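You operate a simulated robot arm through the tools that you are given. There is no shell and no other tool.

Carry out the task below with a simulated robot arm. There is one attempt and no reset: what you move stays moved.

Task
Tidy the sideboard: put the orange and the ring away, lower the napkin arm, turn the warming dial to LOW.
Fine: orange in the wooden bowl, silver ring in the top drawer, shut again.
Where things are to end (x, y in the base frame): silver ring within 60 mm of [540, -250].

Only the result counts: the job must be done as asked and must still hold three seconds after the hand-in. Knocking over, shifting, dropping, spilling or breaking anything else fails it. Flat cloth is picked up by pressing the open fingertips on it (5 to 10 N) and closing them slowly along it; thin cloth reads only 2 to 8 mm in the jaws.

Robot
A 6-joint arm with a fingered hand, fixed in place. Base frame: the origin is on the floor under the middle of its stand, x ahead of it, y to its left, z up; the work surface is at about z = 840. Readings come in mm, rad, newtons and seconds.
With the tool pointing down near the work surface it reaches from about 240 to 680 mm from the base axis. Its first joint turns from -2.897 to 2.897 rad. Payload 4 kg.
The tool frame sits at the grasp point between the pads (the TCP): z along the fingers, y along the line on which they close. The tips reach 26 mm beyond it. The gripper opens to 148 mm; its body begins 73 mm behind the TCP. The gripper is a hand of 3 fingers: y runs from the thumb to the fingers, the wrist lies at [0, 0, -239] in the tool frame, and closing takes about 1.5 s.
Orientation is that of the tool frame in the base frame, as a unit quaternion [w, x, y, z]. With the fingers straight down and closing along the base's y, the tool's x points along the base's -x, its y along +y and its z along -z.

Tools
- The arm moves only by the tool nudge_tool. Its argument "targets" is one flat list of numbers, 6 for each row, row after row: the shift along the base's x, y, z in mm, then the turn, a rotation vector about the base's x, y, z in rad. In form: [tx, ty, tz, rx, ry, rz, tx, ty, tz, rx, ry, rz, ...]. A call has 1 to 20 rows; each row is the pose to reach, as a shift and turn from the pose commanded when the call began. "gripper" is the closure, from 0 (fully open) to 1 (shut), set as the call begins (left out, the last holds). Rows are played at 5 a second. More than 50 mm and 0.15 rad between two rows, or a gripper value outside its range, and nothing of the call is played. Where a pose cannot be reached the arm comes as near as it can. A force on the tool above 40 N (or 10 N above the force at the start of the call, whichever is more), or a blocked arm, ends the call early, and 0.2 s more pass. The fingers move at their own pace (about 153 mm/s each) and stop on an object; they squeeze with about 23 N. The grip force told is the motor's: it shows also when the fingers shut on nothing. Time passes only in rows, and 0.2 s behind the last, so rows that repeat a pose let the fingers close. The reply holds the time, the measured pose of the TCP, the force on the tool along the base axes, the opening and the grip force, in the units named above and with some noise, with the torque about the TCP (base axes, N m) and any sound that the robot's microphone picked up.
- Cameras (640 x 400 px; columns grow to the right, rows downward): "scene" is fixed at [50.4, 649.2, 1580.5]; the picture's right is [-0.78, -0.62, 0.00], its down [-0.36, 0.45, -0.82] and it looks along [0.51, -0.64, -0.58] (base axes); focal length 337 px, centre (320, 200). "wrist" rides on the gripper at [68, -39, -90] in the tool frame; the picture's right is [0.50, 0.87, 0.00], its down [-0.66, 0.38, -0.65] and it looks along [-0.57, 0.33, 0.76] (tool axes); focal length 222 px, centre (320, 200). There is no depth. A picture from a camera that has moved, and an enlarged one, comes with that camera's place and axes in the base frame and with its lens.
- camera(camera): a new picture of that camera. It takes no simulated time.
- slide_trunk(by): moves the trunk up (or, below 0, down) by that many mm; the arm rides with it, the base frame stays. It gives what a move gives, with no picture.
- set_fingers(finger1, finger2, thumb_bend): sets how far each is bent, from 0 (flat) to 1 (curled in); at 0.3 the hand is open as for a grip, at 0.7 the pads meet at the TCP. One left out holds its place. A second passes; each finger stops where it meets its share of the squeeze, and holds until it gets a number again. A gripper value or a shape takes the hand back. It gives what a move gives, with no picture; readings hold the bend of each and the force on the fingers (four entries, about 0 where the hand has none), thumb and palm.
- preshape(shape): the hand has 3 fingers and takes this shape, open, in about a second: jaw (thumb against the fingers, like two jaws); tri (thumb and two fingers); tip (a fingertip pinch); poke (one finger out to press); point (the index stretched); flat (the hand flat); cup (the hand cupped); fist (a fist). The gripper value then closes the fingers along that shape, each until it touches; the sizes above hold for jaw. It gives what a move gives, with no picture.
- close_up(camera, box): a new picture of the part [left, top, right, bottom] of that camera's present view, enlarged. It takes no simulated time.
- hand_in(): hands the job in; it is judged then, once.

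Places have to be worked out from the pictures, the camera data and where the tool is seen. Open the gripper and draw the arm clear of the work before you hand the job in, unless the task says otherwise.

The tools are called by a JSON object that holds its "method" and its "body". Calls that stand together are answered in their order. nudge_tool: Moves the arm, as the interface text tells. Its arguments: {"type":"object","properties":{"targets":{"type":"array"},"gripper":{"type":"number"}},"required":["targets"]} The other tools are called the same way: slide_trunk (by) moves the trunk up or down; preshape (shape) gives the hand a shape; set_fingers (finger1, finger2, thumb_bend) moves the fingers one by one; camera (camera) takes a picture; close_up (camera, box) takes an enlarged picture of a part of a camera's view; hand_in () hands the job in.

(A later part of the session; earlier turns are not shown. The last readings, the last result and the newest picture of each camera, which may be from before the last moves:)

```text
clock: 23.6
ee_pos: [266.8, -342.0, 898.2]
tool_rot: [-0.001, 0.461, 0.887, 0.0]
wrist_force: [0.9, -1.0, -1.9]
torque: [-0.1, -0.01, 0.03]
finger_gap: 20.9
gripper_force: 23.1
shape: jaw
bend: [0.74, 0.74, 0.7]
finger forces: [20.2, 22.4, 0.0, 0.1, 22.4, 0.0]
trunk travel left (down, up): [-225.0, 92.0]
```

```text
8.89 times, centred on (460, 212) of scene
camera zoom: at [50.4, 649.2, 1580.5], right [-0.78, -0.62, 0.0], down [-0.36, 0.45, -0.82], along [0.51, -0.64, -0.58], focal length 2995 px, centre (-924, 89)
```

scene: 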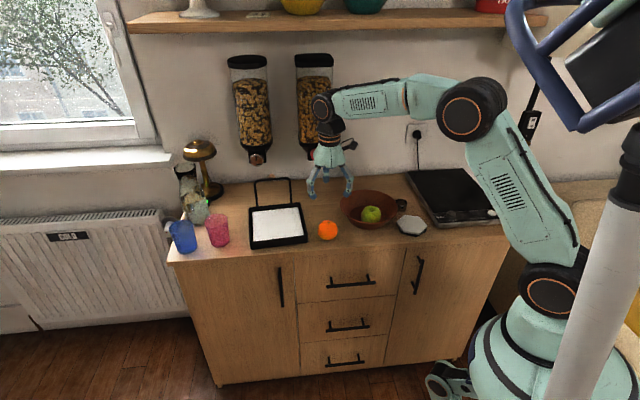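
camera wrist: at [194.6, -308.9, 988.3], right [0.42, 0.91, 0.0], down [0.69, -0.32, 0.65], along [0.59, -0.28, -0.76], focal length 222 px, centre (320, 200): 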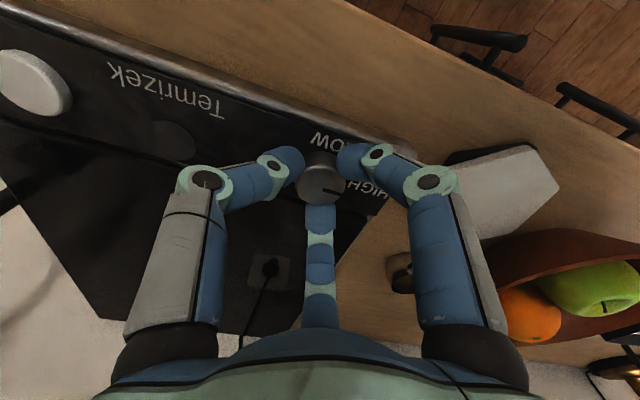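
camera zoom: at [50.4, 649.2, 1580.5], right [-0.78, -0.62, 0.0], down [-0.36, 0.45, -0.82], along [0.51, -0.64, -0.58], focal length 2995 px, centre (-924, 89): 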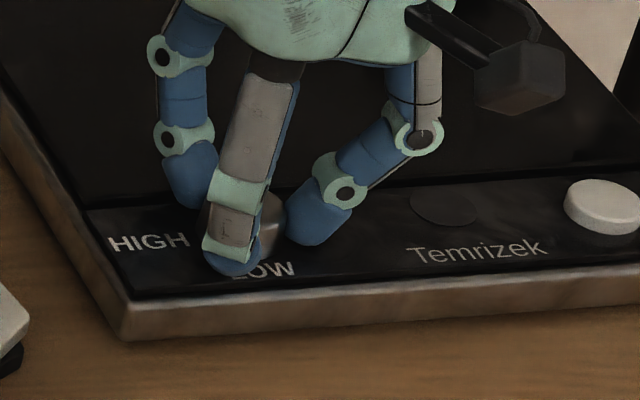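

All three fingers press on the dial at about 22 N. I'll turn +0.8 rad first, then check that the dial follows.

{"method": "nudge_tool", "body": {"targets": [0, 0, 0, 0, 0, 0.13, 0, 0, 0, 0, 0, 0.27, 0, 0, 0, 0, 0, 0.4, 0, 0, 0, 0, 0, 0.53, 0, 0, 0, 0, 0, 0.67, 0, 0, 0, 0, 0, 0.8, 0, 0, 0, 0, 0, 0.8]}}

{"method": "camera", "body": {"camera": "wrist"}}

{"method": "close_up", "body": {"camera": "scene", "box": [430, 190, 490, 235]}}

```text
clock: 25.2
ee_pos: [265.9, -341.7, 898.5]
tool_rot: [0.001, 0.079, 0.997, 0.0]
wrist_force: [-0.9, -7.9, 0.5]
torque: [-0.17, -0.03, -0.07]
finger_gap: 21.3
gripper_force: 23.1
shape: jaw
bend: [0.74, 0.74, 0.7]
finger forces: [20.0, 21.8, 0.1, 0.1, 27.1, 0.1]
trunk travel left (down, up): [-225.0, 92.0]
```

```text
taken
camera wrist: at [192.4, -370.4, 988.2], right [-0.36, 0.93, 0.0], down [0.71, 0.27, 0.65], along [0.61, 0.23, -0.76], focal length 222 px, centre (320, 200)
```

wrist: 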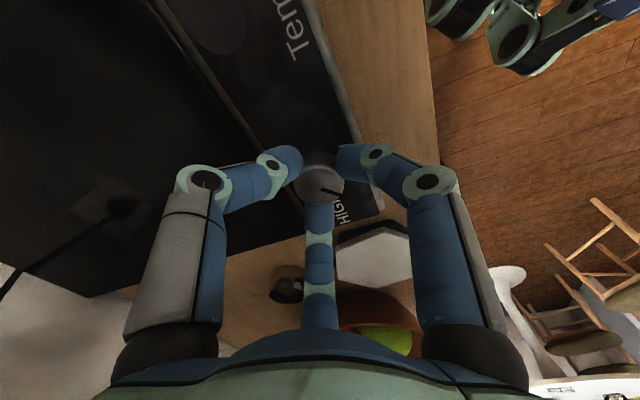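

```text
8.89 times, centred on (460, 212) of scene
camera zoom: at [50.4, 649.2, 1580.5], right [-0.78, -0.62, 0.0], down [-0.36, 0.45, -0.82], along [0.51, -0.64, -0.58], focal length 2995 px, centre (-924, 89)
```

zoom: 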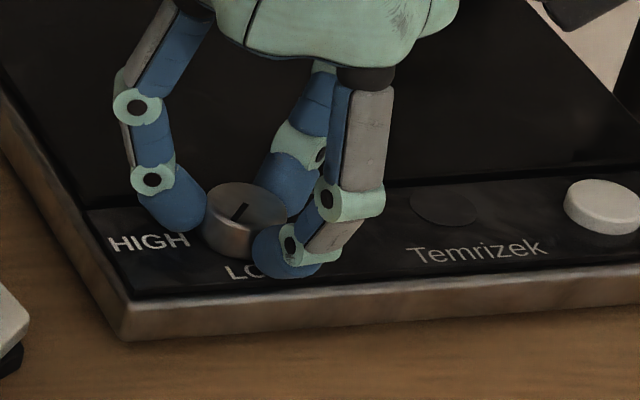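

The dial follows the hand, with the pointer now half-way. I'll turn the remaining 0.77 rad.

{"method": "nudge_tool", "body": {"targets": [0, 0, 0, 0, 0, 0.13, 0, 0, 0, 0, 0, 0.26, 0, 0, 0, 0, 0, 0.39, 0, 0, 0, 0, 0, 0.52, 0, 0, 0, 0, 0, 0.65, 0, 0, 0, 0, 0, 0.77, 0, 0, 0, 0, 0, 0.77]}}

{"method": "close_up", "body": {"camera": "wrist", "box": [260, 110, 400, 250]}}

{"method": "close_up", "body": {"camera": "scene", "box": [430, 190, 490, 235]}}

```text
clock: 26.8
ee_pos: [294.5, -318.6, 900.5]
tool_rot: [-0.019, -0.29, 0.957, -0.007]
wrist_force: [0.1, -0.2, -0.1]
torque: [-0.01, -0.03, -0.01]
finger_gap: 14.4
gripper_force: 23.0
shape: jaw
bend: [0.76, 0.81, 0.73]
finger forces: [0.1, 0.0, 0.1, 0.0, 0.0, 0.0]
out of reach, approached as far as the arm can: row 5, 6, 7
trunk travel left (down, up): [-225.0, 92.0]
```

```text
2.86 times, centred on (330, 180) of wrist
camera zoom: at [261.6, -385.6, 992.4], right [-0.9, 0.44, 0.02], down [0.36, 0.7, 0.62], along [0.27, 0.56, -0.78], focal length 635 px, centre (291, 257)
```

zoom: 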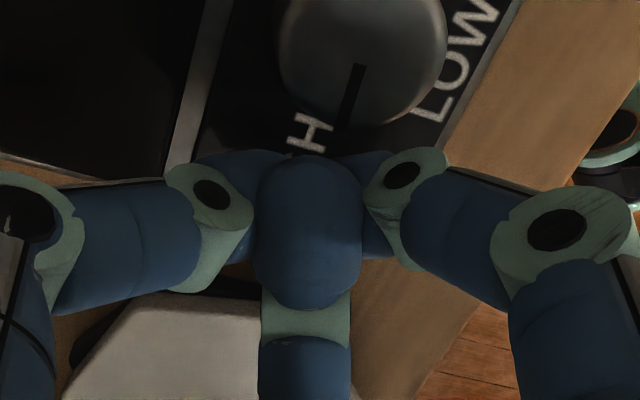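

```text
8.89 times, centred on (460, 212) of scene
camera zoom: at [50.4, 649.2, 1580.5], right [-0.78, -0.62, 0.0], down [-0.36, 0.45, -0.82], along [0.51, -0.64, -0.58], focal length 2995 px, centre (-924, 89)
```

zoom: 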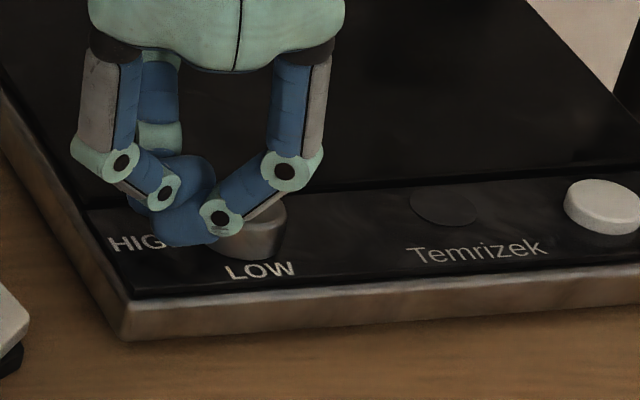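

The last rows went past a joint limit, so the hand slipped off beside the dial. I'll raise it straight up from where it actually is, turning back into range, and look at the dial.

{"method": "nudge_tool", "body": {"targets": [27.5, 24, 8, 0, 0, -0.14, 27.5, 24, 30, 0, 0, -0.28, 27.5, 24, 60, 0, 0, -0.42, 27.5, 24, 95, 0, 0, -0.56, 15, 12, 110, 0, 0, -0.7, 0, 0, 110, 0, 0, -0.84, 0, 0, 110, 0, 0, -0.98, 0, 0, 110, 0, 0, -1.12, 0, 0, 110, 0, 0, -1.26, 0, 0, 110, 0, 0, -1.4, 0, 0, 110, 0, 0, -1.54]}}

{"method": "close_up", "body": {"camera": "scene", "box": [430, 190, 490, 235]}}

{"method": "camera", "body": {"camera": "wrist"}}

```text
clock: 29.2
ee_pos: [295.0, -317.0, 1009.6]
tool_rot: [-0.021, 0.46, 0.888, 0.008]
wrist_force: [-0.9, 0.9, 0.2]
torque: [0.0, 0.03, 0.02]
finger_gap: 14.4
gripper_force: 23.2
shape: jaw
bend: [0.76, 0.81, 0.73]
finger forces: [0.0, 0.1, 0.0, 0.1, 0.0, 0.0]
trunk travel left (down, up): [-225.0, 92.0]
```

```text
8.89 times, centred on (460, 212) of scene
camera zoom: at [50.4, 649.2, 1580.5], right [-0.78, -0.62, 0.0], down [-0.36, 0.45, -0.82], along [0.51, -0.64, -0.58], focal length 2995 px, centre (-924, 89)
```

zoom: 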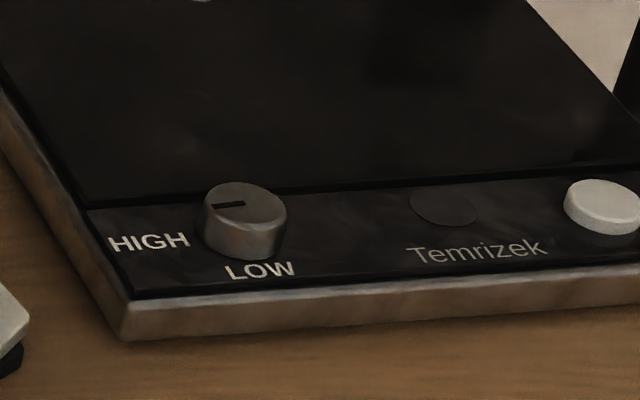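

```text
taken
camera wrist: at [225.7, -288.4, 1102.6], right [0.42, 0.91, 0.02], down [0.71, -0.34, 0.62], along [0.57, -0.25, -0.78], focal length 222 px, centre (320, 200)
```

wrist: 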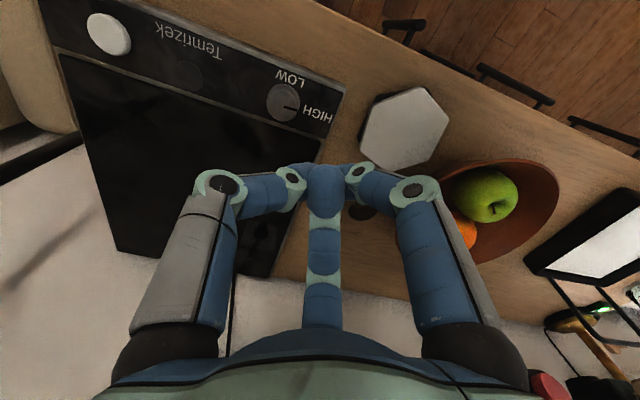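

The slip dragged the dial back near HIGH. It did follow the hand while in range, so I need to start the turn from a more negative angle. I'll straighten the small tilt, recentre over the dial and open the hand.

{"method": "nudge_tool", "body": {"targets": [-14, -12.5, -10, -0.016, -0.015, 0, -28, -25, -30, -0.033, -0.03, 0, -28, -25, -50, -0.033, -0.03, 0], "gripper": 0.5}}

{"method": "nudge_tool", "body": {"targets": [0, 0, 0, 0, 0, -0.14, 0, 0, 0, 0, 0, -0.28, 0, 0, 0, 0, 0, -0.42, 0, 0, 0, 0, 0, -0.55, 0, 0, 0, 0, 0, -0.55]}}

{"method": "camera", "body": {"camera": "wrist"}}

{"method": "close_up", "body": {"camera": "wrist", "box": [260, 90, 400, 200]}}

```text
clock: 30.0
ee_pos: [266.5, -343.5, 960.3]
tool_rot: [0.001, 0.459, 0.888, 0.0]
wrist_force: [0.5, -0.5, 0.5]
torque: [-0.02, 0.0, -0.01]
finger_gap: 73.6
gripper_force: 0.1
shape: jaw
bend: [0.36, 0.36, 0.7]
finger forces: [0.0, 0.0, 0.1, 0.1, 0.0, 0.0]
trunk travel left (down, up): [-225.0, 92.0]
```

```text
clock: 31.2
ee_pos: [266.6, -342.5, 959.8]
tool_rot: [-0.001, 0.683, 0.73, 0.001]
wrist_force: [-1.6, -0.1, -1.1]
torque: [0.0, 0.0, 0.0]
finger_gap: 73.3
gripper_force: 0.0
shape: jaw
bend: [0.36, 0.36, 0.7]
finger forces: [0.0, 0.0, 0.0, 0.0, 0.0, 0.1]
trunk travel left (down, up): [-225.0, 92.0]
```

```text
taken
camera wrist: at [222.4, -278.2, 1049.6], right [0.83, 0.56, 0.0], down [0.42, -0.63, 0.65], along [0.36, -0.54, -0.76], focal length 222 px, centre (320, 200)
```

wrist: 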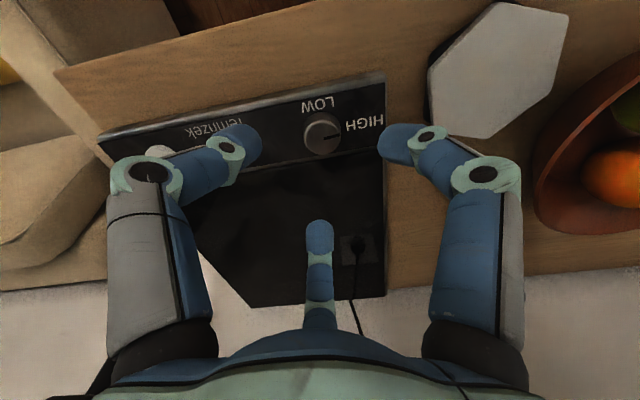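

```text
3.64 times, centred on (330, 145) of wrist
camera zoom: at [222.4, -278.2, 1049.6], right [0.83, 0.56, 0.0], down [0.42, -0.63, 0.65], along [0.36, -0.54, -0.76], focal length 808 px, centre (284, 400)
```

zoom: 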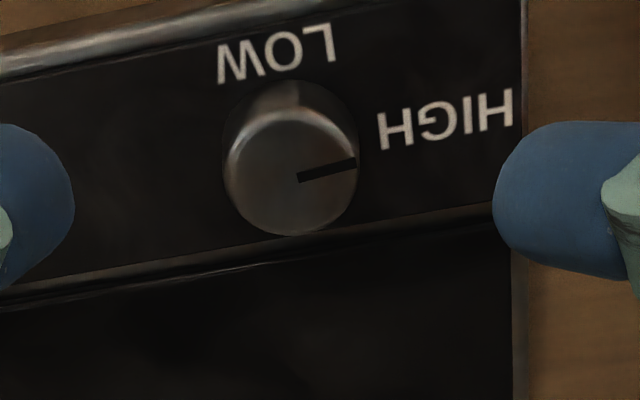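

The dial centre is confirmed at (267.5, -342.4), and the pointer is now at about 50°. I'll go down with the tool at rot -1.5 and grip it again.

{"method": "nudge_tool", "body": {"targets": [0.5, 0, -25, 0, 0, 0, 0.5, 0, -48, 0, 0, 0, 0.5, 0, -62, 0, 0, 0, 0.5, 0, -62, 0, 0, 0]}}

{"method": "nudge_tool", "body": {"targets": [0, 0, 0, 0, 0, 0, 0, 0, 0, 0, 0, 0, 0, 0, 0, 0, 0, 0, 0, 0, 0, 0, 0, 0, 0, 0, 0, 0, 0, 0, 0, 0, 0, 0, 0, 0, 0, 0, 0, 0, 0, 0], "gripper": 0.92}}

{"method": "close_up", "body": {"camera": "wrist", "box": [250, 110, 390, 240]}}

```text
clock: 32.2
ee_pos: [267.5, -342.6, 897.8]
tool_rot: [0.0, 0.684, 0.73, 0.0]
wrist_force: [0.1, -0.4, 1.8]
torque: [-0.05, -0.07, 0.0]
finger_gap: 73.5
gripper_force: 0.0
shape: jaw
bend: [0.36, 0.36, 0.7]
finger forces: [0.1, 2.0, 0.0, 0.0, 0.0, 0.0]
trunk travel left (down, up): [-225.0, 92.0]
```

```text
clock: 33.8
ee_pos: [266.4, -344.6, 896.7]
tool_rot: [0.001, 0.683, 0.73, -0.001]
wrist_force: [-1.9, -1.1, -3.4]
torque: [-0.02, 0.03, -0.01]
finger_gap: 20.8
gripper_force: 23.0
shape: jaw
bend: [0.74, 0.74, 0.7]
finger forces: [21.5, 20.8, 0.0, 0.0, 23.1, 0.1]
trunk travel left (down, up): [-225.0, 92.0]
```

```text
3.08 times, centred on (320, 175) of wrist
camera zoom: at [222.9, -278.7, 987.6], right [0.83, 0.56, 0.0], down [0.42, -0.63, 0.65], along [0.36, -0.54, -0.76], focal length 684 px, centre (320, 277)
```

zoom: 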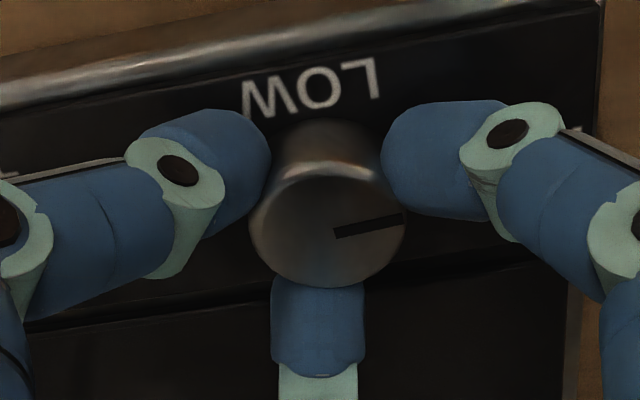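

Gripped centrally again with about 21 N per finger. I'll turn +1.48 rad, which stays within range this time.

{"method": "nudge_tool", "body": {"targets": [0, 0, 0.5, 0, 0, 0.12, 0, 0, 1, 0, 0, 0.24, 0, 0, 1, 0, 0, 0.36, 0, 0, 1, 0, 0, 0.48, 0, 0, 1, 0, 0, 0.6, 0, 0, 1, 0, 0, 0.72, 0, 0, 1, 0, 0, 0.84, 0, 0, 1, 0, 0, 0.96, 0, 0, 1, 0, 0, 1.08, 0, 0, 1, 0, 0, 1.2, 0, 0, 1, 0, 0, 1.32, 0, 0, 1, 0, 0, 1.42, 0, 0, 1, 0, 0, 1.48, 0, 0, 1, 0, 0, 1.48]}}

{"method": "close_up", "body": {"camera": "wrist", "box": [250, 110, 390, 240]}}

{"method": "close_up", "body": {"camera": "scene", "box": [430, 190, 490, 235]}}

```text
clock: 36.8
ee_pos: [268.3, -343.9, 898.7]
tool_rot: [0.0, 0.011, 1.0, -0.001]
wrist_force: [6.4, -0.9, -12.3]
torque: [-0.04, -0.15, -0.04]
finger_gap: 20.7
gripper_force: 23.1
shape: jaw
bend: [0.74, 0.73, 0.7]
finger forces: [19.9, 24.0, 0.0, 0.1, 22.4, 0.0]
trunk travel left (down, up): [-225.0, 92.0]
```

```text
3.08 times, centred on (320, 175) of wrist
camera zoom: at [198.8, -381.0, 988.2], right [-0.48, 0.88, 0.0], down [0.66, 0.36, 0.65], along [0.57, 0.31, -0.76], focal length 684 px, centre (320, 277)
```

zoom: 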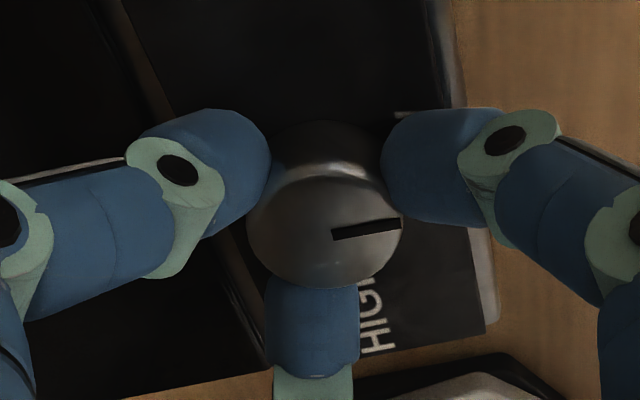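

```text
8.89 times, centred on (460, 212) of scene
camera zoom: at [50.4, 649.2, 1580.5], right [-0.78, -0.62, 0.0], down [-0.36, 0.45, -0.82], along [0.51, -0.64, -0.58], focal length 2995 px, centre (-924, 89)
```

zoom: 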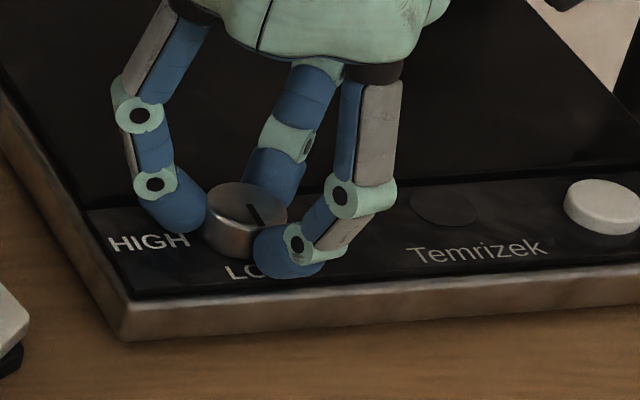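

The pointer now aims close to LOW. I'll zoom in further to measure the remaining angle.

{"method": "close_up", "body": {"camera": "scene", "box": [446, 204, 466, 222]}}

{"method": "close_up", "body": {"camera": "wrist", "box": [295, 140, 350, 185]}}

```text
16.00 times, centred on (456, 213) of scene
camera zoom: at [50.4, 649.2, 1580.5], right [-0.78, -0.62, 0.0], down [-0.36, 0.45, -0.82], along [0.51, -0.64, -0.58], focal length 5390 px, centre (-1856, -8)
```

zoom: 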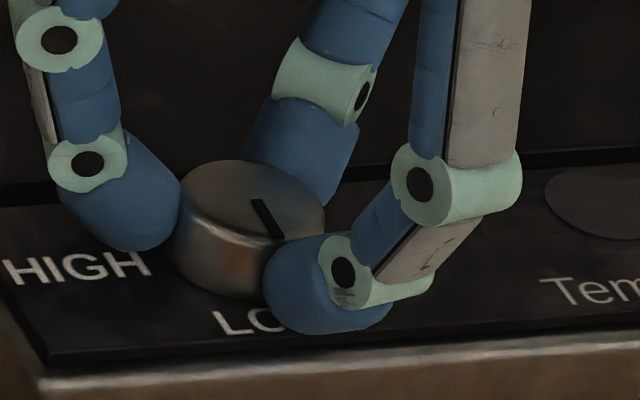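

```text
8.89 times, centred on (322, 162) of wrist
camera zoom: at [198.8, -381.0, 988.2], right [-0.48, 0.88, 0.0], down [0.66, 0.36, 0.65], along [0.57, 0.31, -0.76], focal length 1974 px, centre (298, 533)
```

zoom: 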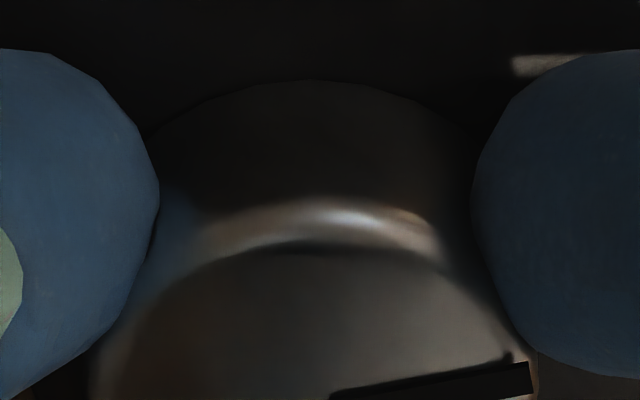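

The pointer reads about 132°, against 135° for LOW. I'll turn the small rest, then open.

{"method": "nudge_tool", "body": {"targets": [0, 0, 0, 0, 0, 0.03, 0, 0, 0, 0, 0, 0.055, 0, 0, 0, 0, 0, 0.055]}}

{"method": "nudge_tool", "body": {"targets": [0, 0, 0, 0, 0, 0, 0, 0, 0, 0, 0, 0, 0, 0, 0, 0, 0, 0, 0, 0, 10, 0, 0, 0, 0, 0, 30, 0, 0, 0, 0, 0, 60, 0, 0, 0, 0, 0, 90, 0, 0, 0], "gripper": 0.6}}

{"method": "close_up", "body": {"camera": "scene", "box": [440, 200, 470, 224]}}

{"method": "camera", "body": {"camera": "wrist"}}

```text
clock: 37.6
ee_pos: [268.3, -343.5, 897.2]
tool_rot: [0.0, -0.017, 1.0, 0.0]
wrist_force: [5.9, -2.0, -11.7]
torque: [-0.03, -0.16, 0.02]
finger_gap: 20.8
gripper_force: 22.9
shape: jaw
bend: [0.74, 0.73, 0.7]
finger forces: [19.6, 23.9, 0.0, 0.0, 23.2, 0.1]
trunk travel left (down, up): [-225.0, 92.0]
```

```text
clock: 39.2
ee_pos: [267.1, -344.1, 990.4]
tool_rot: [0.001, -0.016, 1.0, -0.001]
wrist_force: [-0.1, 0.1, 0.1]
torque: [0.0, 0.02, 0.01]
finger_gap: 59.0
gripper_force: 0.0
shape: jaw
bend: [0.77, 0.77, 0.7]
finger forces: [0.0, 0.0, 0.0, 0.1, 0.1, 0.0]
trunk travel left (down, up): [-225.0, 92.0]
```

```text
16.00 times, centred on (455, 212) of scene
camera zoom: at [50.4, 649.2, 1580.5], right [-0.78, -0.62, 0.0], down [-0.36, 0.45, -0.82], along [0.51, -0.64, -0.58], focal length 5390 px, centre (-1840, 8)
```

zoom: 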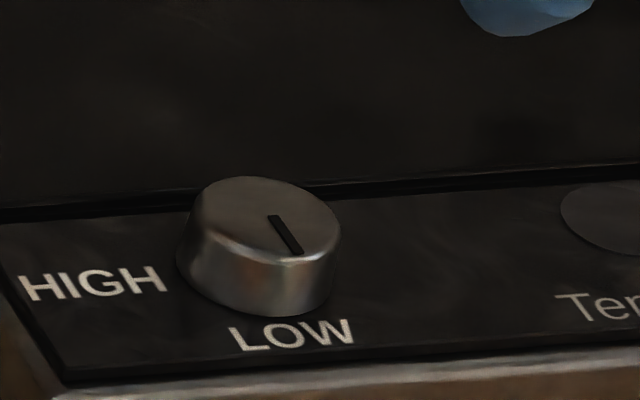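

```text
taken
camera wrist: at [199.7, -384.4, 1079.2], right [-0.53, 0.85, 0.0], down [0.64, 0.4, 0.65], along [0.56, 0.34, -0.76], focal length 222 px, centre (320, 200)
```

wrist: 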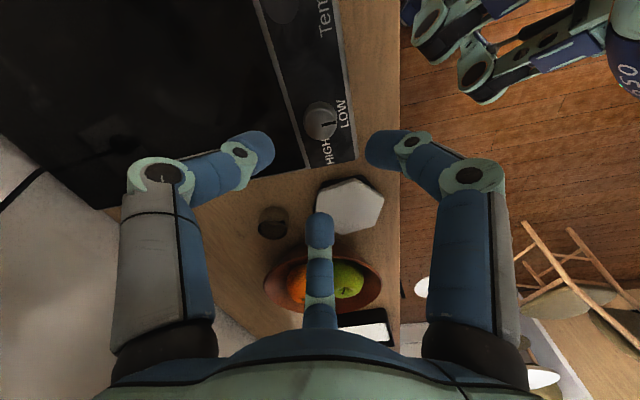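

I'll check the pointer against the LOW label from the wrist view.

{"method": "close_up", "body": {"camera": "wrist", "box": [290, 80, 370, 170]}}

{"method": "close_up", "body": {"camera": "scene", "box": [448, 206, 464, 218]}}

```text
4.44 times, centred on (330, 125) of wrist
camera zoom: at [199.7, -384.4, 1079.2], right [-0.53, 0.85, 0.0], down [0.64, 0.4, 0.65], along [0.56, 0.34, -0.76], focal length 987 px, centre (276, 533)
```

zoom: 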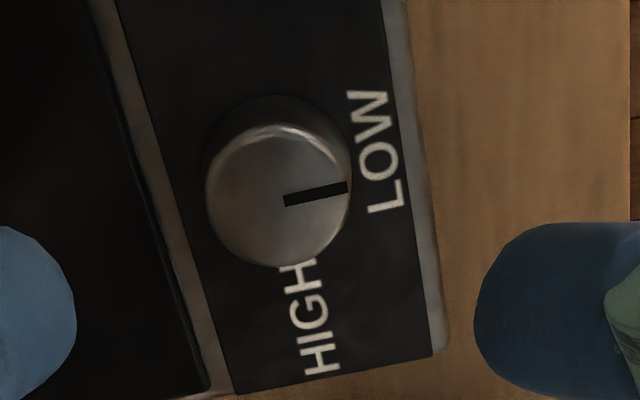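

```text
16.00 times, centred on (456, 212) of scene
camera zoom: at [50.4, 649.2, 1580.5], right [-0.78, -0.62, 0.0], down [-0.36, 0.45, -0.82], along [0.51, -0.64, -0.58], focal length 5390 px, centre (-1856, 8)
```

zoom: 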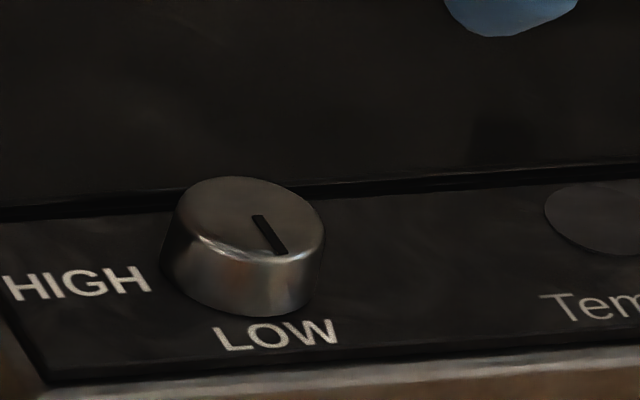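

The pointer is aligned with LOW at about 134°. Next is the napkin arm: its loop stands upright, with the top bar near (e 487–600, n 570, z 973) in sideboard axes. I'll close the hand, move in front of the tray and tilt it outward.

{"method": "nudge_tool", "body": {"targets": [10, 10, 40, 0, 0, 0, 40, 42, 70, 0, 0, 0, 72, 76, 91, 0, 0, 0, 102, 112, 91, 0, 0, 0, 132, 146, 91, 0, 0, 0, 162, 180, 91, 0, 0, 0, 192, 214, 91, 0, 0, 0, 222, 248, 91, 0, 0, 0, 252, 283, 91, 0, 0, 0, 282, 318, 91, 0, 0, 0, 312, 352, 91, 0, 0, 0, 340, 384, 91, 0, 0, 0], "gripper": 1.0}}

{"method": "nudge_tool", "body": {"targets": [0, 0, 0, -0.095, -0.095, 0, 0, 0, 0, -0.19, -0.19, 0, 0, 0, 0, -0.285, -0.285, 0, 0, 0, 0, -0.38, -0.38, 0, 0, 0, 0, -0.475, -0.475, 0, 0, 0, 0, -0.57, -0.57, 0, 0, 0, 0, -0.64, -0.64, 0, 0, 0, 0, -0.64, -0.64, 0]}}

{"method": "camera", "body": {"camera": "wrist"}}

{"method": "camera", "body": {"camera": "scene"}}

```text
refused: row 2 steps farther than a row can; nothing moved
```

```text
clock: 41.0
ee_pos: [267.1, -345.3, 990.2]
tool_rot: [0.305, -0.014, 0.899, -0.313]
wrist_force: [0.0, -0.7, 0.1]
torque: [0.02, 0.01, 0.02]
finger_gap: 59.1
gripper_force: 0.1
shape: jaw
bend: [0.77, 0.77, 0.7]
finger forces: [0.1, 0.0, 0.0, 0.0, 0.0, 0.0]
out of reach, approached as far as the arm can: row 4, 5, 6, 7, 8
trunk travel left (down, up): [-225.0, 92.0]
```

```text
taken
camera wrist: at [155.4, -341.2, 1031.2], right [-0.26, 0.59, -0.76], down [0.23, 0.81, 0.54], along [0.94, -0.03, -0.35], focal length 222 px, centre (320, 200)
```

wrist: 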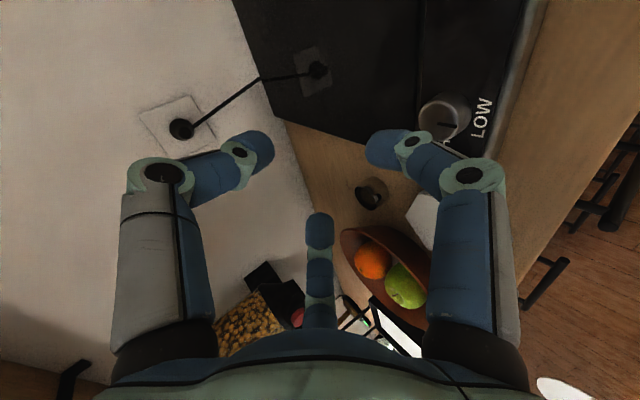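

```text
taken
```

scene: 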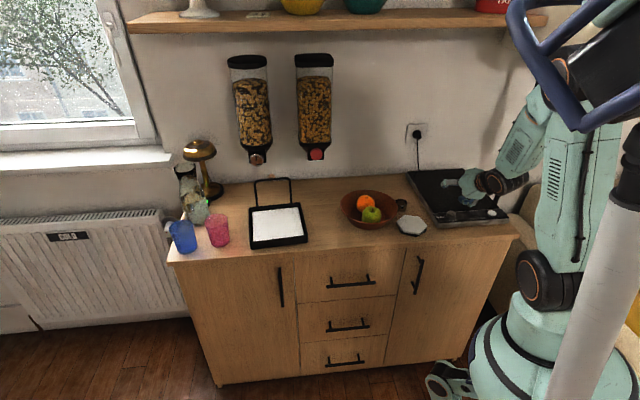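

One row was too long, so only the tilt was played, here over the warming plate, which is harmless. I'll raise now and carry the tilted hand to the front of the tray.

{"method": "nudge_tool", "body": {"targets": [0, 0, 40, 0, 0, 0, 8, 8, 80, 0, 0, 0, 42, 38, 80, 0, 0, 0, 77, 69, 80, 0, 0, 0, 112, 100, 80, 0, 0, 0, 147, 131, 80, 0, 0, 0, 182, 162, 80, 0, 0, 0, 217, 193, 80, 0, 0, 0, 252, 224, 80, 0, 0, 0, 287, 255, 80, 0, 0, 0, 322, 286, 80, 0, 0, 0, 357, 317, 80, 0, 0, 0, 392, 347, 80, 0, 0, 0, 428, 376, 80, 0, 0, 0, 428, 376, 80, 0, 0, 0], "gripper": 1.0}}

{"method": "camera", "body": {"camera": "wrist"}}

{"method": "camera", "body": {"camera": "scene"}}

```text
clock: 44.2
ee_pos: [582.4, -10.3, 944.9]
tool_rot: [0.356, -0.007, 0.883, -0.305]
wrist_force: [0.9, 0.1, -0.3]
torque: [0.04, 0.02, 0.01]
finger_gap: 0.1
gripper_force: 22.1
shape: jaw
bend: [0.7, 0.7, 0.7]
finger forces: [0.0, 0.1, 0.1, 0.1, 0.0, 0.0]
out of reach, approached as far as the arm can: row 5, 6, 7, 8, 9, 10, 11, 12, 13, 14, 15
trunk travel left (down, up): [-225.0, 92.0]
```

```text
taken
camera wrist: at [465.8, -10.1, 973.5], right [-0.2, 0.59, -0.78], down [0.15, 0.81, 0.57], along [0.97, -0.01, -0.25], focal length 222 px, centre (320, 200)
```

wrist: 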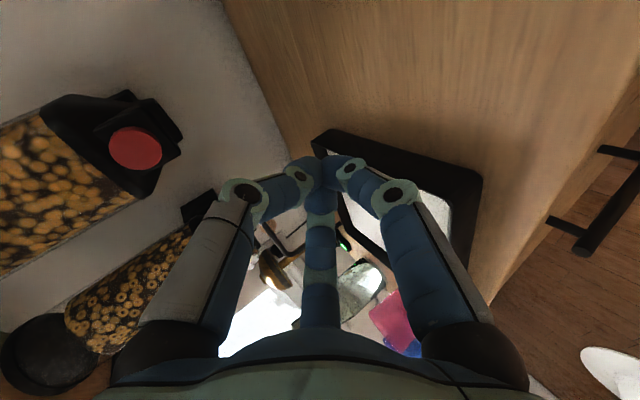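

```text
taken
```

scene: 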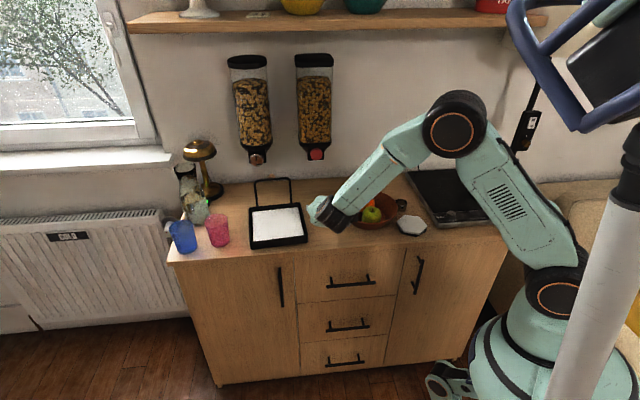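

The tilted pose isn't reachable along that path, and the arm stopped short without touching anything. I'll turn the tool back to straight down while raising it, then plan the approach from there.

{"method": "nudge_tool", "body": {"targets": [0, 5, 20, 0.089, 0.107, 0.002, 2, 10, 40, 0.178, 0.215, 0.004, 5, 15, 60, 0.267, 0.322, 0.006, 8, 20, 80, 0.356, 0.429, 0.008, 10, 25, 100, 0.445, 0.536, 0.01, 14, 30, 115, 0.534, 0.644, 0.012, 18, 30, 125, 0.623, 0.751, 0.015, 18, 30, 125, 0.623, 0.751, 0.015]}}

{"method": "camera", "body": {"camera": "wrist"}}

{"method": "camera", "body": {"camera": "scene"}}

```text
clock: 45.3
ee_pos: [479.3, -18.7, 865.4]
tool_rot: [0.234, -0.009, 0.964, -0.129]
wrist_force: [-1.7, 1.1, 14.2]
torque: [-0.04, -0.08, -0.03]
finger_gap: 0.0
gripper_force: 23.0
shape: jaw
bend: [0.7, 0.7, 0.7]
finger forces: [0.1, 0.0, 0.1, 0.1, 0.1, 0.1]
out of reach, approached as far as the arm can: row 1, 2, 3, 4, 5
trunk travel left (down, up): [-225.0, 92.0]
stopped in row 5: the force on the tool passed its limit at 57 N (the readings are from after the stop); the commanded pose is now the measured one
```

```text
taken
camera wrist: at [375.7, -39.3, 921.9], right [-0.41, 0.8, -0.44], down [0.3, 0.58, 0.76], along [0.86, 0.17, -0.48], focal length 222 px, centre (320, 200)
```

wrist: 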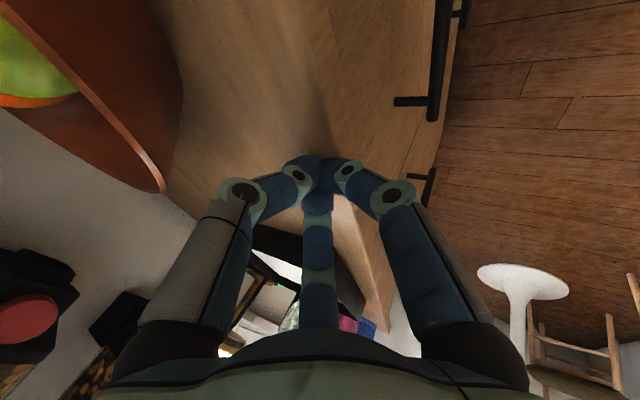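

```text
taken
```

scene: 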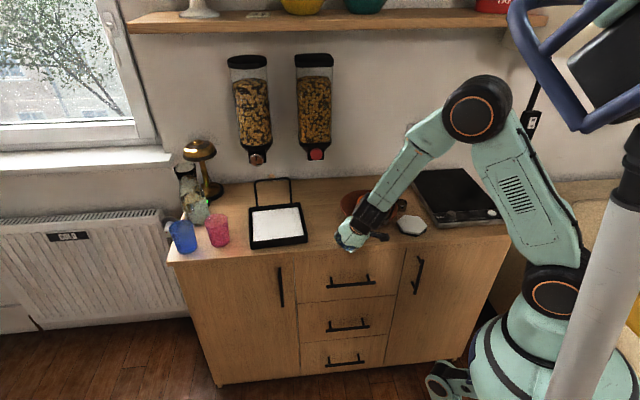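

The arm took a wrong turn and the closed fingertips touched the bare tabletop near the front edge, where nothing stands. I'll raise straight up in small steps from here without turning.

{"method": "nudge_tool", "body": {"targets": [0, 0, 8, 0, 0, 0, 0, 0, 16, 0, 0, 0, 0, 0, 26, 0, 0, 0, 0, 0, 36, 0, 0, 0]}}

{"method": "close_up", "body": {"camera": "scene", "box": [280, 150, 460, 270]}}

```text
clock: 46.3
ee_pos: [466.3, -21.2, 882.3]
tool_rot: [0.238, -0.009, 0.963, -0.129]
wrist_force: [0.8, 0.5, 0.2]
torque: [0.01, 0.0, 0.0]
finger_gap: 0.0
gripper_force: 22.8
shape: jaw
bend: [0.7, 0.7, 0.7]
finger forces: [0.0, 0.1, 0.0, 0.0, 0.1, 0.0]
out of reach, approached as far as the arm can: row 2, 3, 4
trunk travel left (down, up): [-225.0, 92.0]
```

```text
3.33 times, centred on (370, 210) of scene
camera zoom: at [50.4, 649.2, 1580.5], right [-0.78, -0.62, 0.0], down [-0.36, 0.45, -0.82], along [0.51, -0.64, -0.58], focal length 1123 px, centre (153, 167)
```

zoom: 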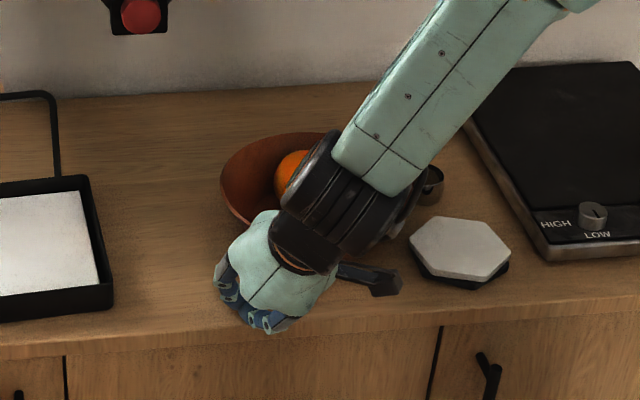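

The hand is clear of the table. Raising with the trunk moves no joints, so I'll use it to gain height safely.

{"method": "slide_trunk", "body": {"by": 90}}

{"method": "camera", "body": {"camera": "scene"}}

```text
clock: 47.6
ee_pos: [465.7, -21.5, 971.6]
tool_rot: [0.231, -0.01, 0.964, -0.129]
wrist_force: [-0.5, 0.0, 0.3]
torque: [-0.04, -0.01, 0.01]
finger_gap: 0.0
gripper_force: 22.9
shape: jaw
bend: [0.7, 0.7, 0.7]
finger forces: [0.1, 0.0, 0.0, 0.1, 0.0, 0.0]
trunk travel left (down, up): [-315.0, 2.0]
```

```text
taken
```

scene: 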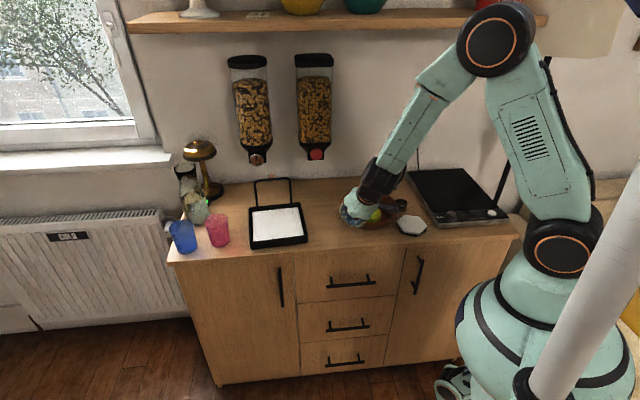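

Now with clearance, I'll turn the tool back to vertical while also unwinding the last joint (negative yaw), in a short first part to see how it responds.

{"method": "nudge_tool", "body": {"targets": [0, 0, 0, 0.031, 0.024, -0.057, 0, 0, 0, 0.062, 0.048, -0.114, 0, 0, 0, 0.093, 0.073, -0.171, 0, 0, 0, 0.124, 0.097, -0.229]}}

```text
clock: 48.6
ee_pos: [447.1, -21.2, 943.2]
tool_rot: [0.178, 0.11, 0.973, -0.094]
wrist_force: [0.2, -0.5, -0.2]
torque: [0.02, -0.02, -0.02]
finger_gap: 0.0
gripper_force: 23.0
shape: jaw
bend: [0.7, 0.7, 0.7]
finger forces: [0.1, 0.0, 0.0, 0.1, 0.0, 0.0]
out of reach, approached as far as the arm can: row 2, 3, 4
trunk travel left (down, up): [-315.0, 2.0]
```

The orientation followed, but the position slid inward, so some joint is at its limit. I'll look at the wrist's posture.

{"method": "close_up", "body": {"camera": "scene", "box": [320, 0, 620, 270]}}

{"method": "close_up", "body": {"camera": "scene", "box": [320, 120, 440, 240]}}

```text
1.48 times, centred on (470, 135) of scene
camera zoom: at [50.4, 649.2, 1580.5], right [-0.78, -0.62, 0.0], down [-0.36, 0.45, -0.82], along [0.51, -0.64, -0.58], focal length 499 px, centre (98, 296)
```

zoom: 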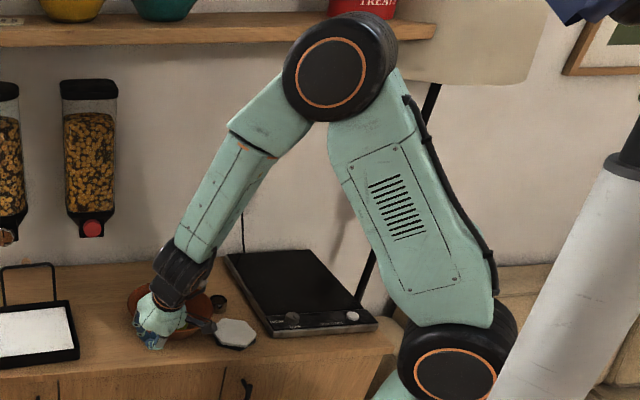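

```text
3.33 times, centred on (380, 180) of scene
camera zoom: at [50.4, 649.2, 1580.5], right [-0.78, -0.62, 0.0], down [-0.36, 0.45, -0.82], along [0.51, -0.64, -0.58], focal length 1123 px, centre (120, 267)
```

zoom: 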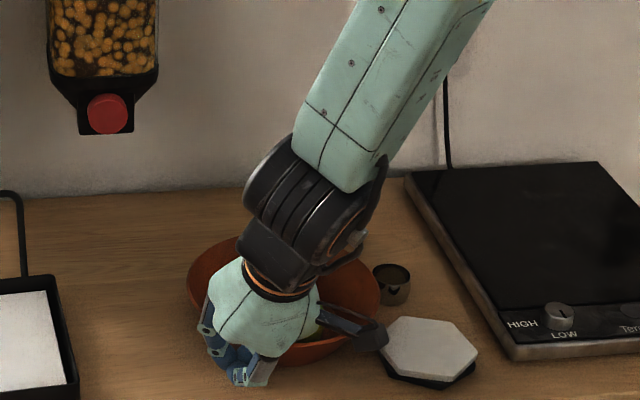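

The wrist is rolled sideways near a singular posture and seems to be unwinding. I'll ask only for the lost position back, repeated over several rows, to see whether it converges.

{"method": "nudge_tool", "body": {"targets": [5, 0, 8, 0, 0, 0, 10, 0, 16, 0, 0, 0, 18, 0, 28, 0, 0, 0, 18, 0, 28, 0, 0, 0, 18, 0, 28, 0, 0, 0]}}

```text
clock: 49.8
ee_pos: [447.1, -21.6, 942.5]
tool_rot: [0.178, 0.109, 0.973, -0.095]
wrist_force: [-0.2, 0.2, -0.4]
torque: [0.0, -0.01, 0.04]
finger_gap: 0.1
gripper_force: 23.0
shape: jaw
bend: [0.7, 0.7, 0.7]
finger forces: [0.1, 0.1, 0.0, 0.0, 0.1, 0.0]
out of reach, approached as far as the arm can: row 1, 2, 3, 4, 5
trunk travel left (down, up): [-315.0, 2.0]
```

The wrist bend has flipped sign and the last joint sits at its limit. I'll bring the tool back by pointing it radially outward with the wrist held in place, then fold it down through the straight wrist.

{"method": "nudge_tool", "body": {"targets": [17.5, 16.4, 8, 0.0566, -0.0809, 0.0397, 35, 32.8, 16, 0.1132, -0.1617, 0.0793, 52.5, 49.2, 24, 0.17, -0.2426, 0.119, 70, 65.6, 32.5, 0.2265, -0.3235, 0.1586, 70, 65.6, 32.5, 0.2265, -0.3235, 0.1586]}}

{"method": "close_up", "body": {"camera": "scene", "box": [280, 0, 580, 270]}}

```text
clock: 51.0
ee_pos: [519.7, 44.2, 975.0]
tool_rot: [0.317, 0.064, 0.945, 0.048]
wrist_force: [0.1, 0.0, 0.2]
torque: [0.02, 0.03, -0.02]
finger_gap: 0.0
gripper_force: 23.0
shape: jaw
bend: [0.7, 0.7, 0.7]
finger forces: [0.0, 0.0, 0.1, 0.0, 0.0, 0.1]
trunk travel left (down, up): [-315.0, 2.0]
```

```text
1.48 times, centred on (430, 135) of scene
camera zoom: at [50.4, 649.2, 1580.5], right [-0.78, -0.62, 0.0], down [-0.36, 0.45, -0.82], along [0.51, -0.64, -0.58], focal length 499 px, centre (157, 296)
```

zoom: 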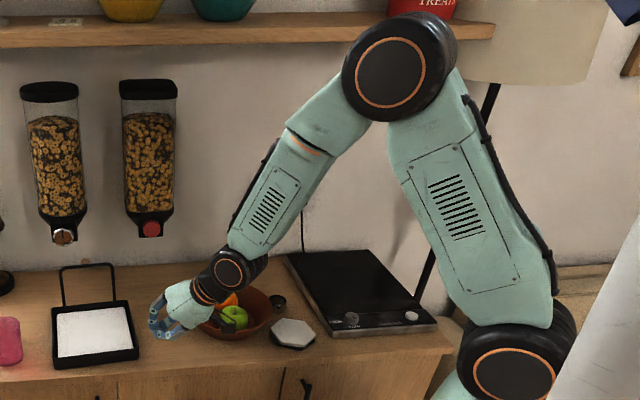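

That worked: the wrist is straight again and every row was reached. Radial outward tilts are fine for this arm, so I'll use one for the napkin arm. First a look from here.

{"method": "camera", "body": {"camera": "wrist"}}

{"method": "close_up", "body": {"camera": "scene", "box": [215, 40, 355, 200]}}

{"method": "close_up", "body": {"camera": "scene", "box": [320, 150, 480, 250]}}

```text
taken
camera wrist: at [406.5, 12.3, 1001.2], right [-0.32, 0.93, -0.18], down [0.16, 0.24, 0.96], along [0.94, 0.27, -0.22], focal length 222 px, centre (320, 200)
```

wrist: 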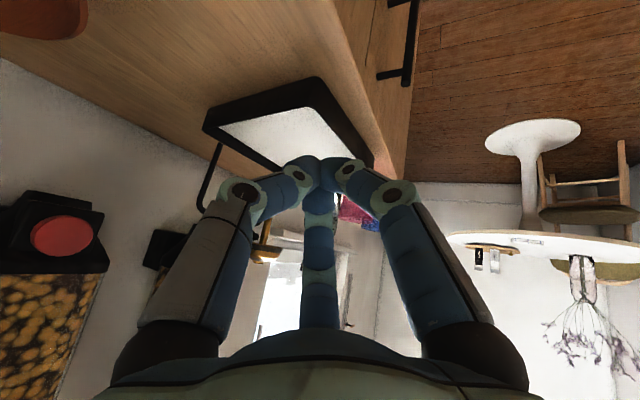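

```text
2.50 times, centred on (285, 120) of scene
camera zoom: at [50.4, 649.2, 1580.5], right [-0.78, -0.62, 0.0], down [-0.36, 0.45, -0.82], along [0.51, -0.64, -0.58], focal length 842 px, centre (408, 400)
```

zoom: 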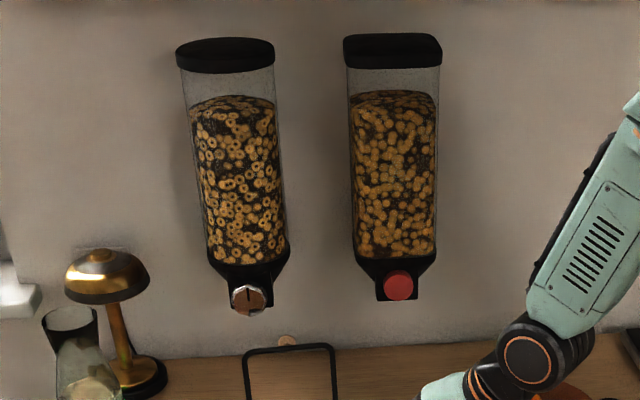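

```text
4.00 times, centred on (400, 200) of scene
camera zoom: at [50.4, 649.2, 1580.5], right [-0.78, -0.62, 0.0], down [-0.36, 0.45, -0.82], along [0.51, -0.64, -0.58], focal length 1348 px, centre (0, 200)
```

zoom: 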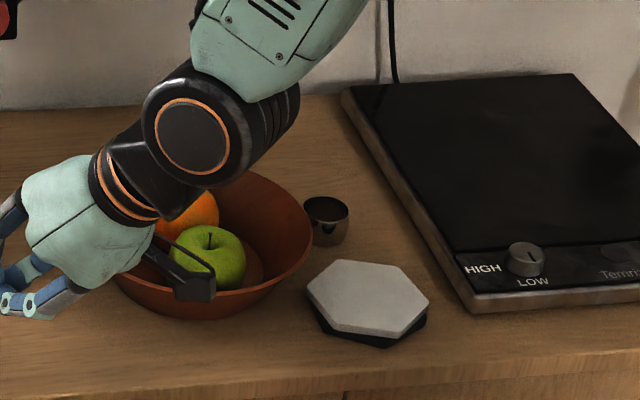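

Nothing else has moved. I'll raise and go forward to just above and in front of the loop's top bar, tilted 45° outward in the radial plane.

{"method": "nudge_tool", "body": {"targets": [20, -3, 40, -0.0126, -0.0221, -0.011, 60, -12, 65, -0.0252, -0.0442, -0.022, 100, -22, 75, -0.0378, -0.0663, -0.033, 140, -32, 75, -0.0504, -0.0884, -0.044, 180, -42, 75, -0.063, -0.1105, -0.055, 218, -51, 75, -0.0756, -0.1326, -0.066, 218, -51, 75, -0.0756, -0.1326, -0.066]}}

{"method": "camera", "body": {"camera": "wrist"}}

{"method": "close_up", "body": {"camera": "scene", "box": [200, 60, 400, 260]}}

```text
clock: 52.6
ee_pos: [719.5, -6.8, 1037.8]
tool_rot: [0.39, 0.08, 0.917, 0.006]
wrist_force: [-0.7, -0.1, 0.3]
torque: [-0.01, 0.0, 0.0]
finger_gap: 0.4
gripper_force: 23.1
shape: jaw
bend: [0.7, 0.7, 0.7]
finger forces: [0.1, 0.0, 0.1, 0.1, 0.0, 0.0]
out of reach, approached as far as the arm can: row 5, 6, 7
trunk travel left (down, up): [-315.0, 2.0]
```

```text
taken
camera wrist: at [603.2, -30.2, 1048.6], right [-0.22, 0.93, -0.29], down [0.03, 0.31, 0.95], along [0.98, 0.2, -0.1], focal length 222 px, centre (320, 200)
```

wrist: 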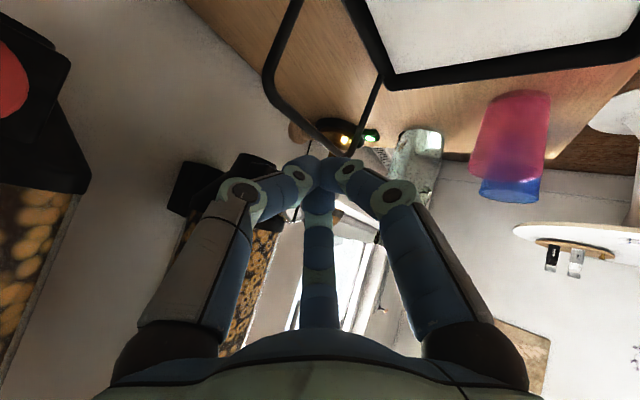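

```text
2.00 times, centred on (300, 160) of scene
camera zoom: at [50.4, 649.2, 1580.5], right [-0.78, -0.62, 0.0], down [-0.36, 0.45, -0.82], along [0.51, -0.64, -0.58], focal length 674 px, centre (360, 280)
```

zoom: 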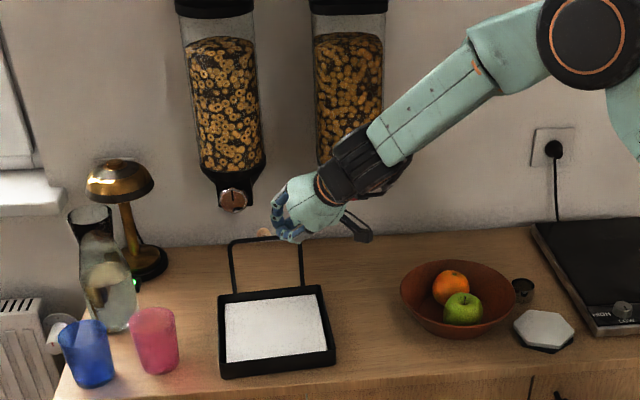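

The arm stopped slightly short because the tool and forearm line up here. I'll check the wrist posture up close before choosing a steeper tilt.

{"method": "close_up", "body": {"camera": "scene", "box": [320, 60, 480, 200]}}

```text
2.86 times, centred on (400, 130) of scene
camera zoom: at [50.4, 649.2, 1580.5], right [-0.78, -0.62, 0.0], down [-0.36, 0.45, -0.82], along [0.51, -0.64, -0.58], focal length 963 px, centre (91, 400)
```

zoom: 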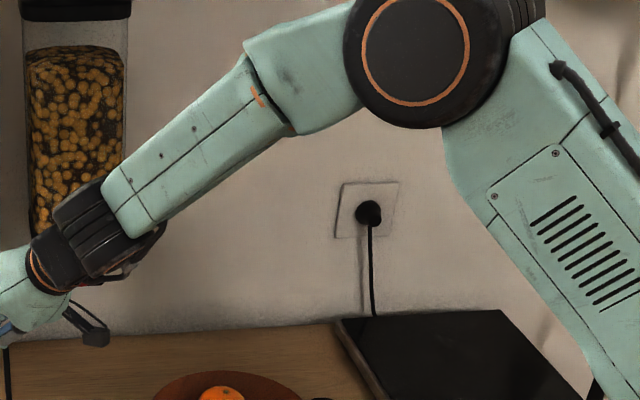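

The forearm has rolled again. I'll go back along the same path to the good posture and fold the tool to a steeper angle there, exactly in the arm's radial plane.

{"method": "nudge_tool", "body": {"targets": [-30, 8, 0, 0.0127, 0.0248, 0.0112, -65, 17, -5, 0.0253, 0.0497, 0.0223, -100, 26, -15, 0.038, 0.0745, 0.0335, -135, 35, -25, 0.0507, 0.0993, 0.0447, -170, 44, -40, 0.0633, 0.1242, 0.0558, -200, 51, -62, 0.076, 0.149, 0.067, -200, 51, -62, 0.076, 0.149, 0.067]}}

{"method": "close_up", "body": {"camera": "scene", "box": [280, 0, 580, 270]}}

```text
clock: 54.2
ee_pos: [535.7, 44.4, 988.5]
tool_rot: [0.309, 0.064, 0.948, 0.048]
wrist_force: [-0.5, 0.1, 0.0]
torque: [0.01, -0.01, 0.0]
finger_gap: 0.1
gripper_force: 23.1
shape: jaw
bend: [0.7, 0.7, 0.7]
finger forces: [0.0, 0.0, 0.1, 0.1, 0.0, 0.0]
out of reach, approached as far as the arm can: row 1, 2
trunk travel left (down, up): [-315.0, 2.0]
```

```text
1.48 times, centred on (430, 135) of scene
camera zoom: at [50.4, 649.2, 1580.5], right [-0.78, -0.62, 0.0], down [-0.36, 0.45, -0.82], along [0.51, -0.64, -0.58], focal length 499 px, centre (157, 296)
```

zoom: 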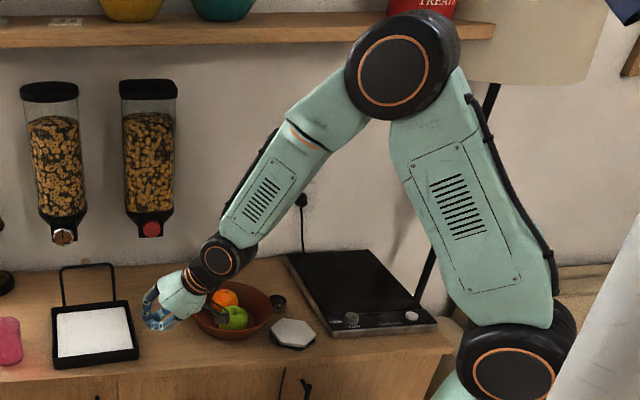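

The posture is good again, with the forearm unrolled and the wrist almost straight. I'll fold the tool inward to about 10° from vertical in the radial plane, keeping the wrist still.

{"method": "nudge_tool", "body": {"targets": [-23, -1.9, -15, -0.0096, 0.1146, 0, -47.2, -4, -27.1, -0.0192, 0.2282, 0, -72.9, -6.1, -36.4, -0.0288, 0.3428, 0, -99.6, -8.4, -42.8, -0.0384, 0.4574, 0, -99.6, -8.4, -42.8, -0.0384, 0.4574, 0]}}

{"method": "close_up", "body": {"camera": "scene", "box": [280, 0, 580, 270]}}

```text
clock: 55.4
ee_pos: [435.4, 35.6, 946.2]
tool_rot: [0.087, 0.068, 0.994, 0.013]
wrist_force: [1.9, -0.6, 0.0]
torque: [-0.01, 0.02, -0.02]
finger_gap: 0.1
gripper_force: 23.8
shape: jaw
bend: [0.7, 0.7, 0.7]
finger forces: [0.0, 0.0, 0.0, 0.0, 0.0, 0.1]
trunk travel left (down, up): [-315.0, 2.0]
```

```text
1.48 times, centred on (430, 135) of scene
camera zoom: at [50.4, 649.2, 1580.5], right [-0.78, -0.62, 0.0], down [-0.36, 0.45, -0.82], along [0.51, -0.64, -0.58], focal length 499 px, centre (157, 296)
```

zoom: 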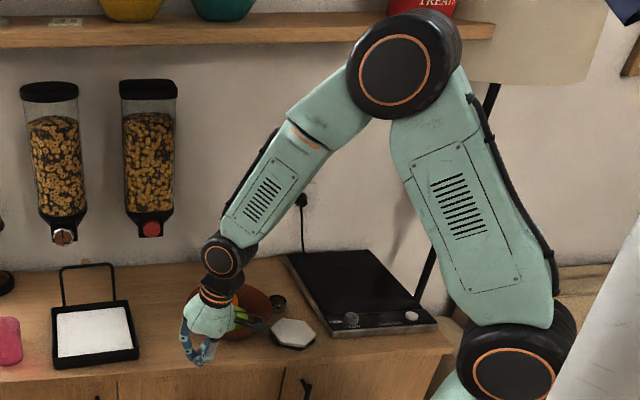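

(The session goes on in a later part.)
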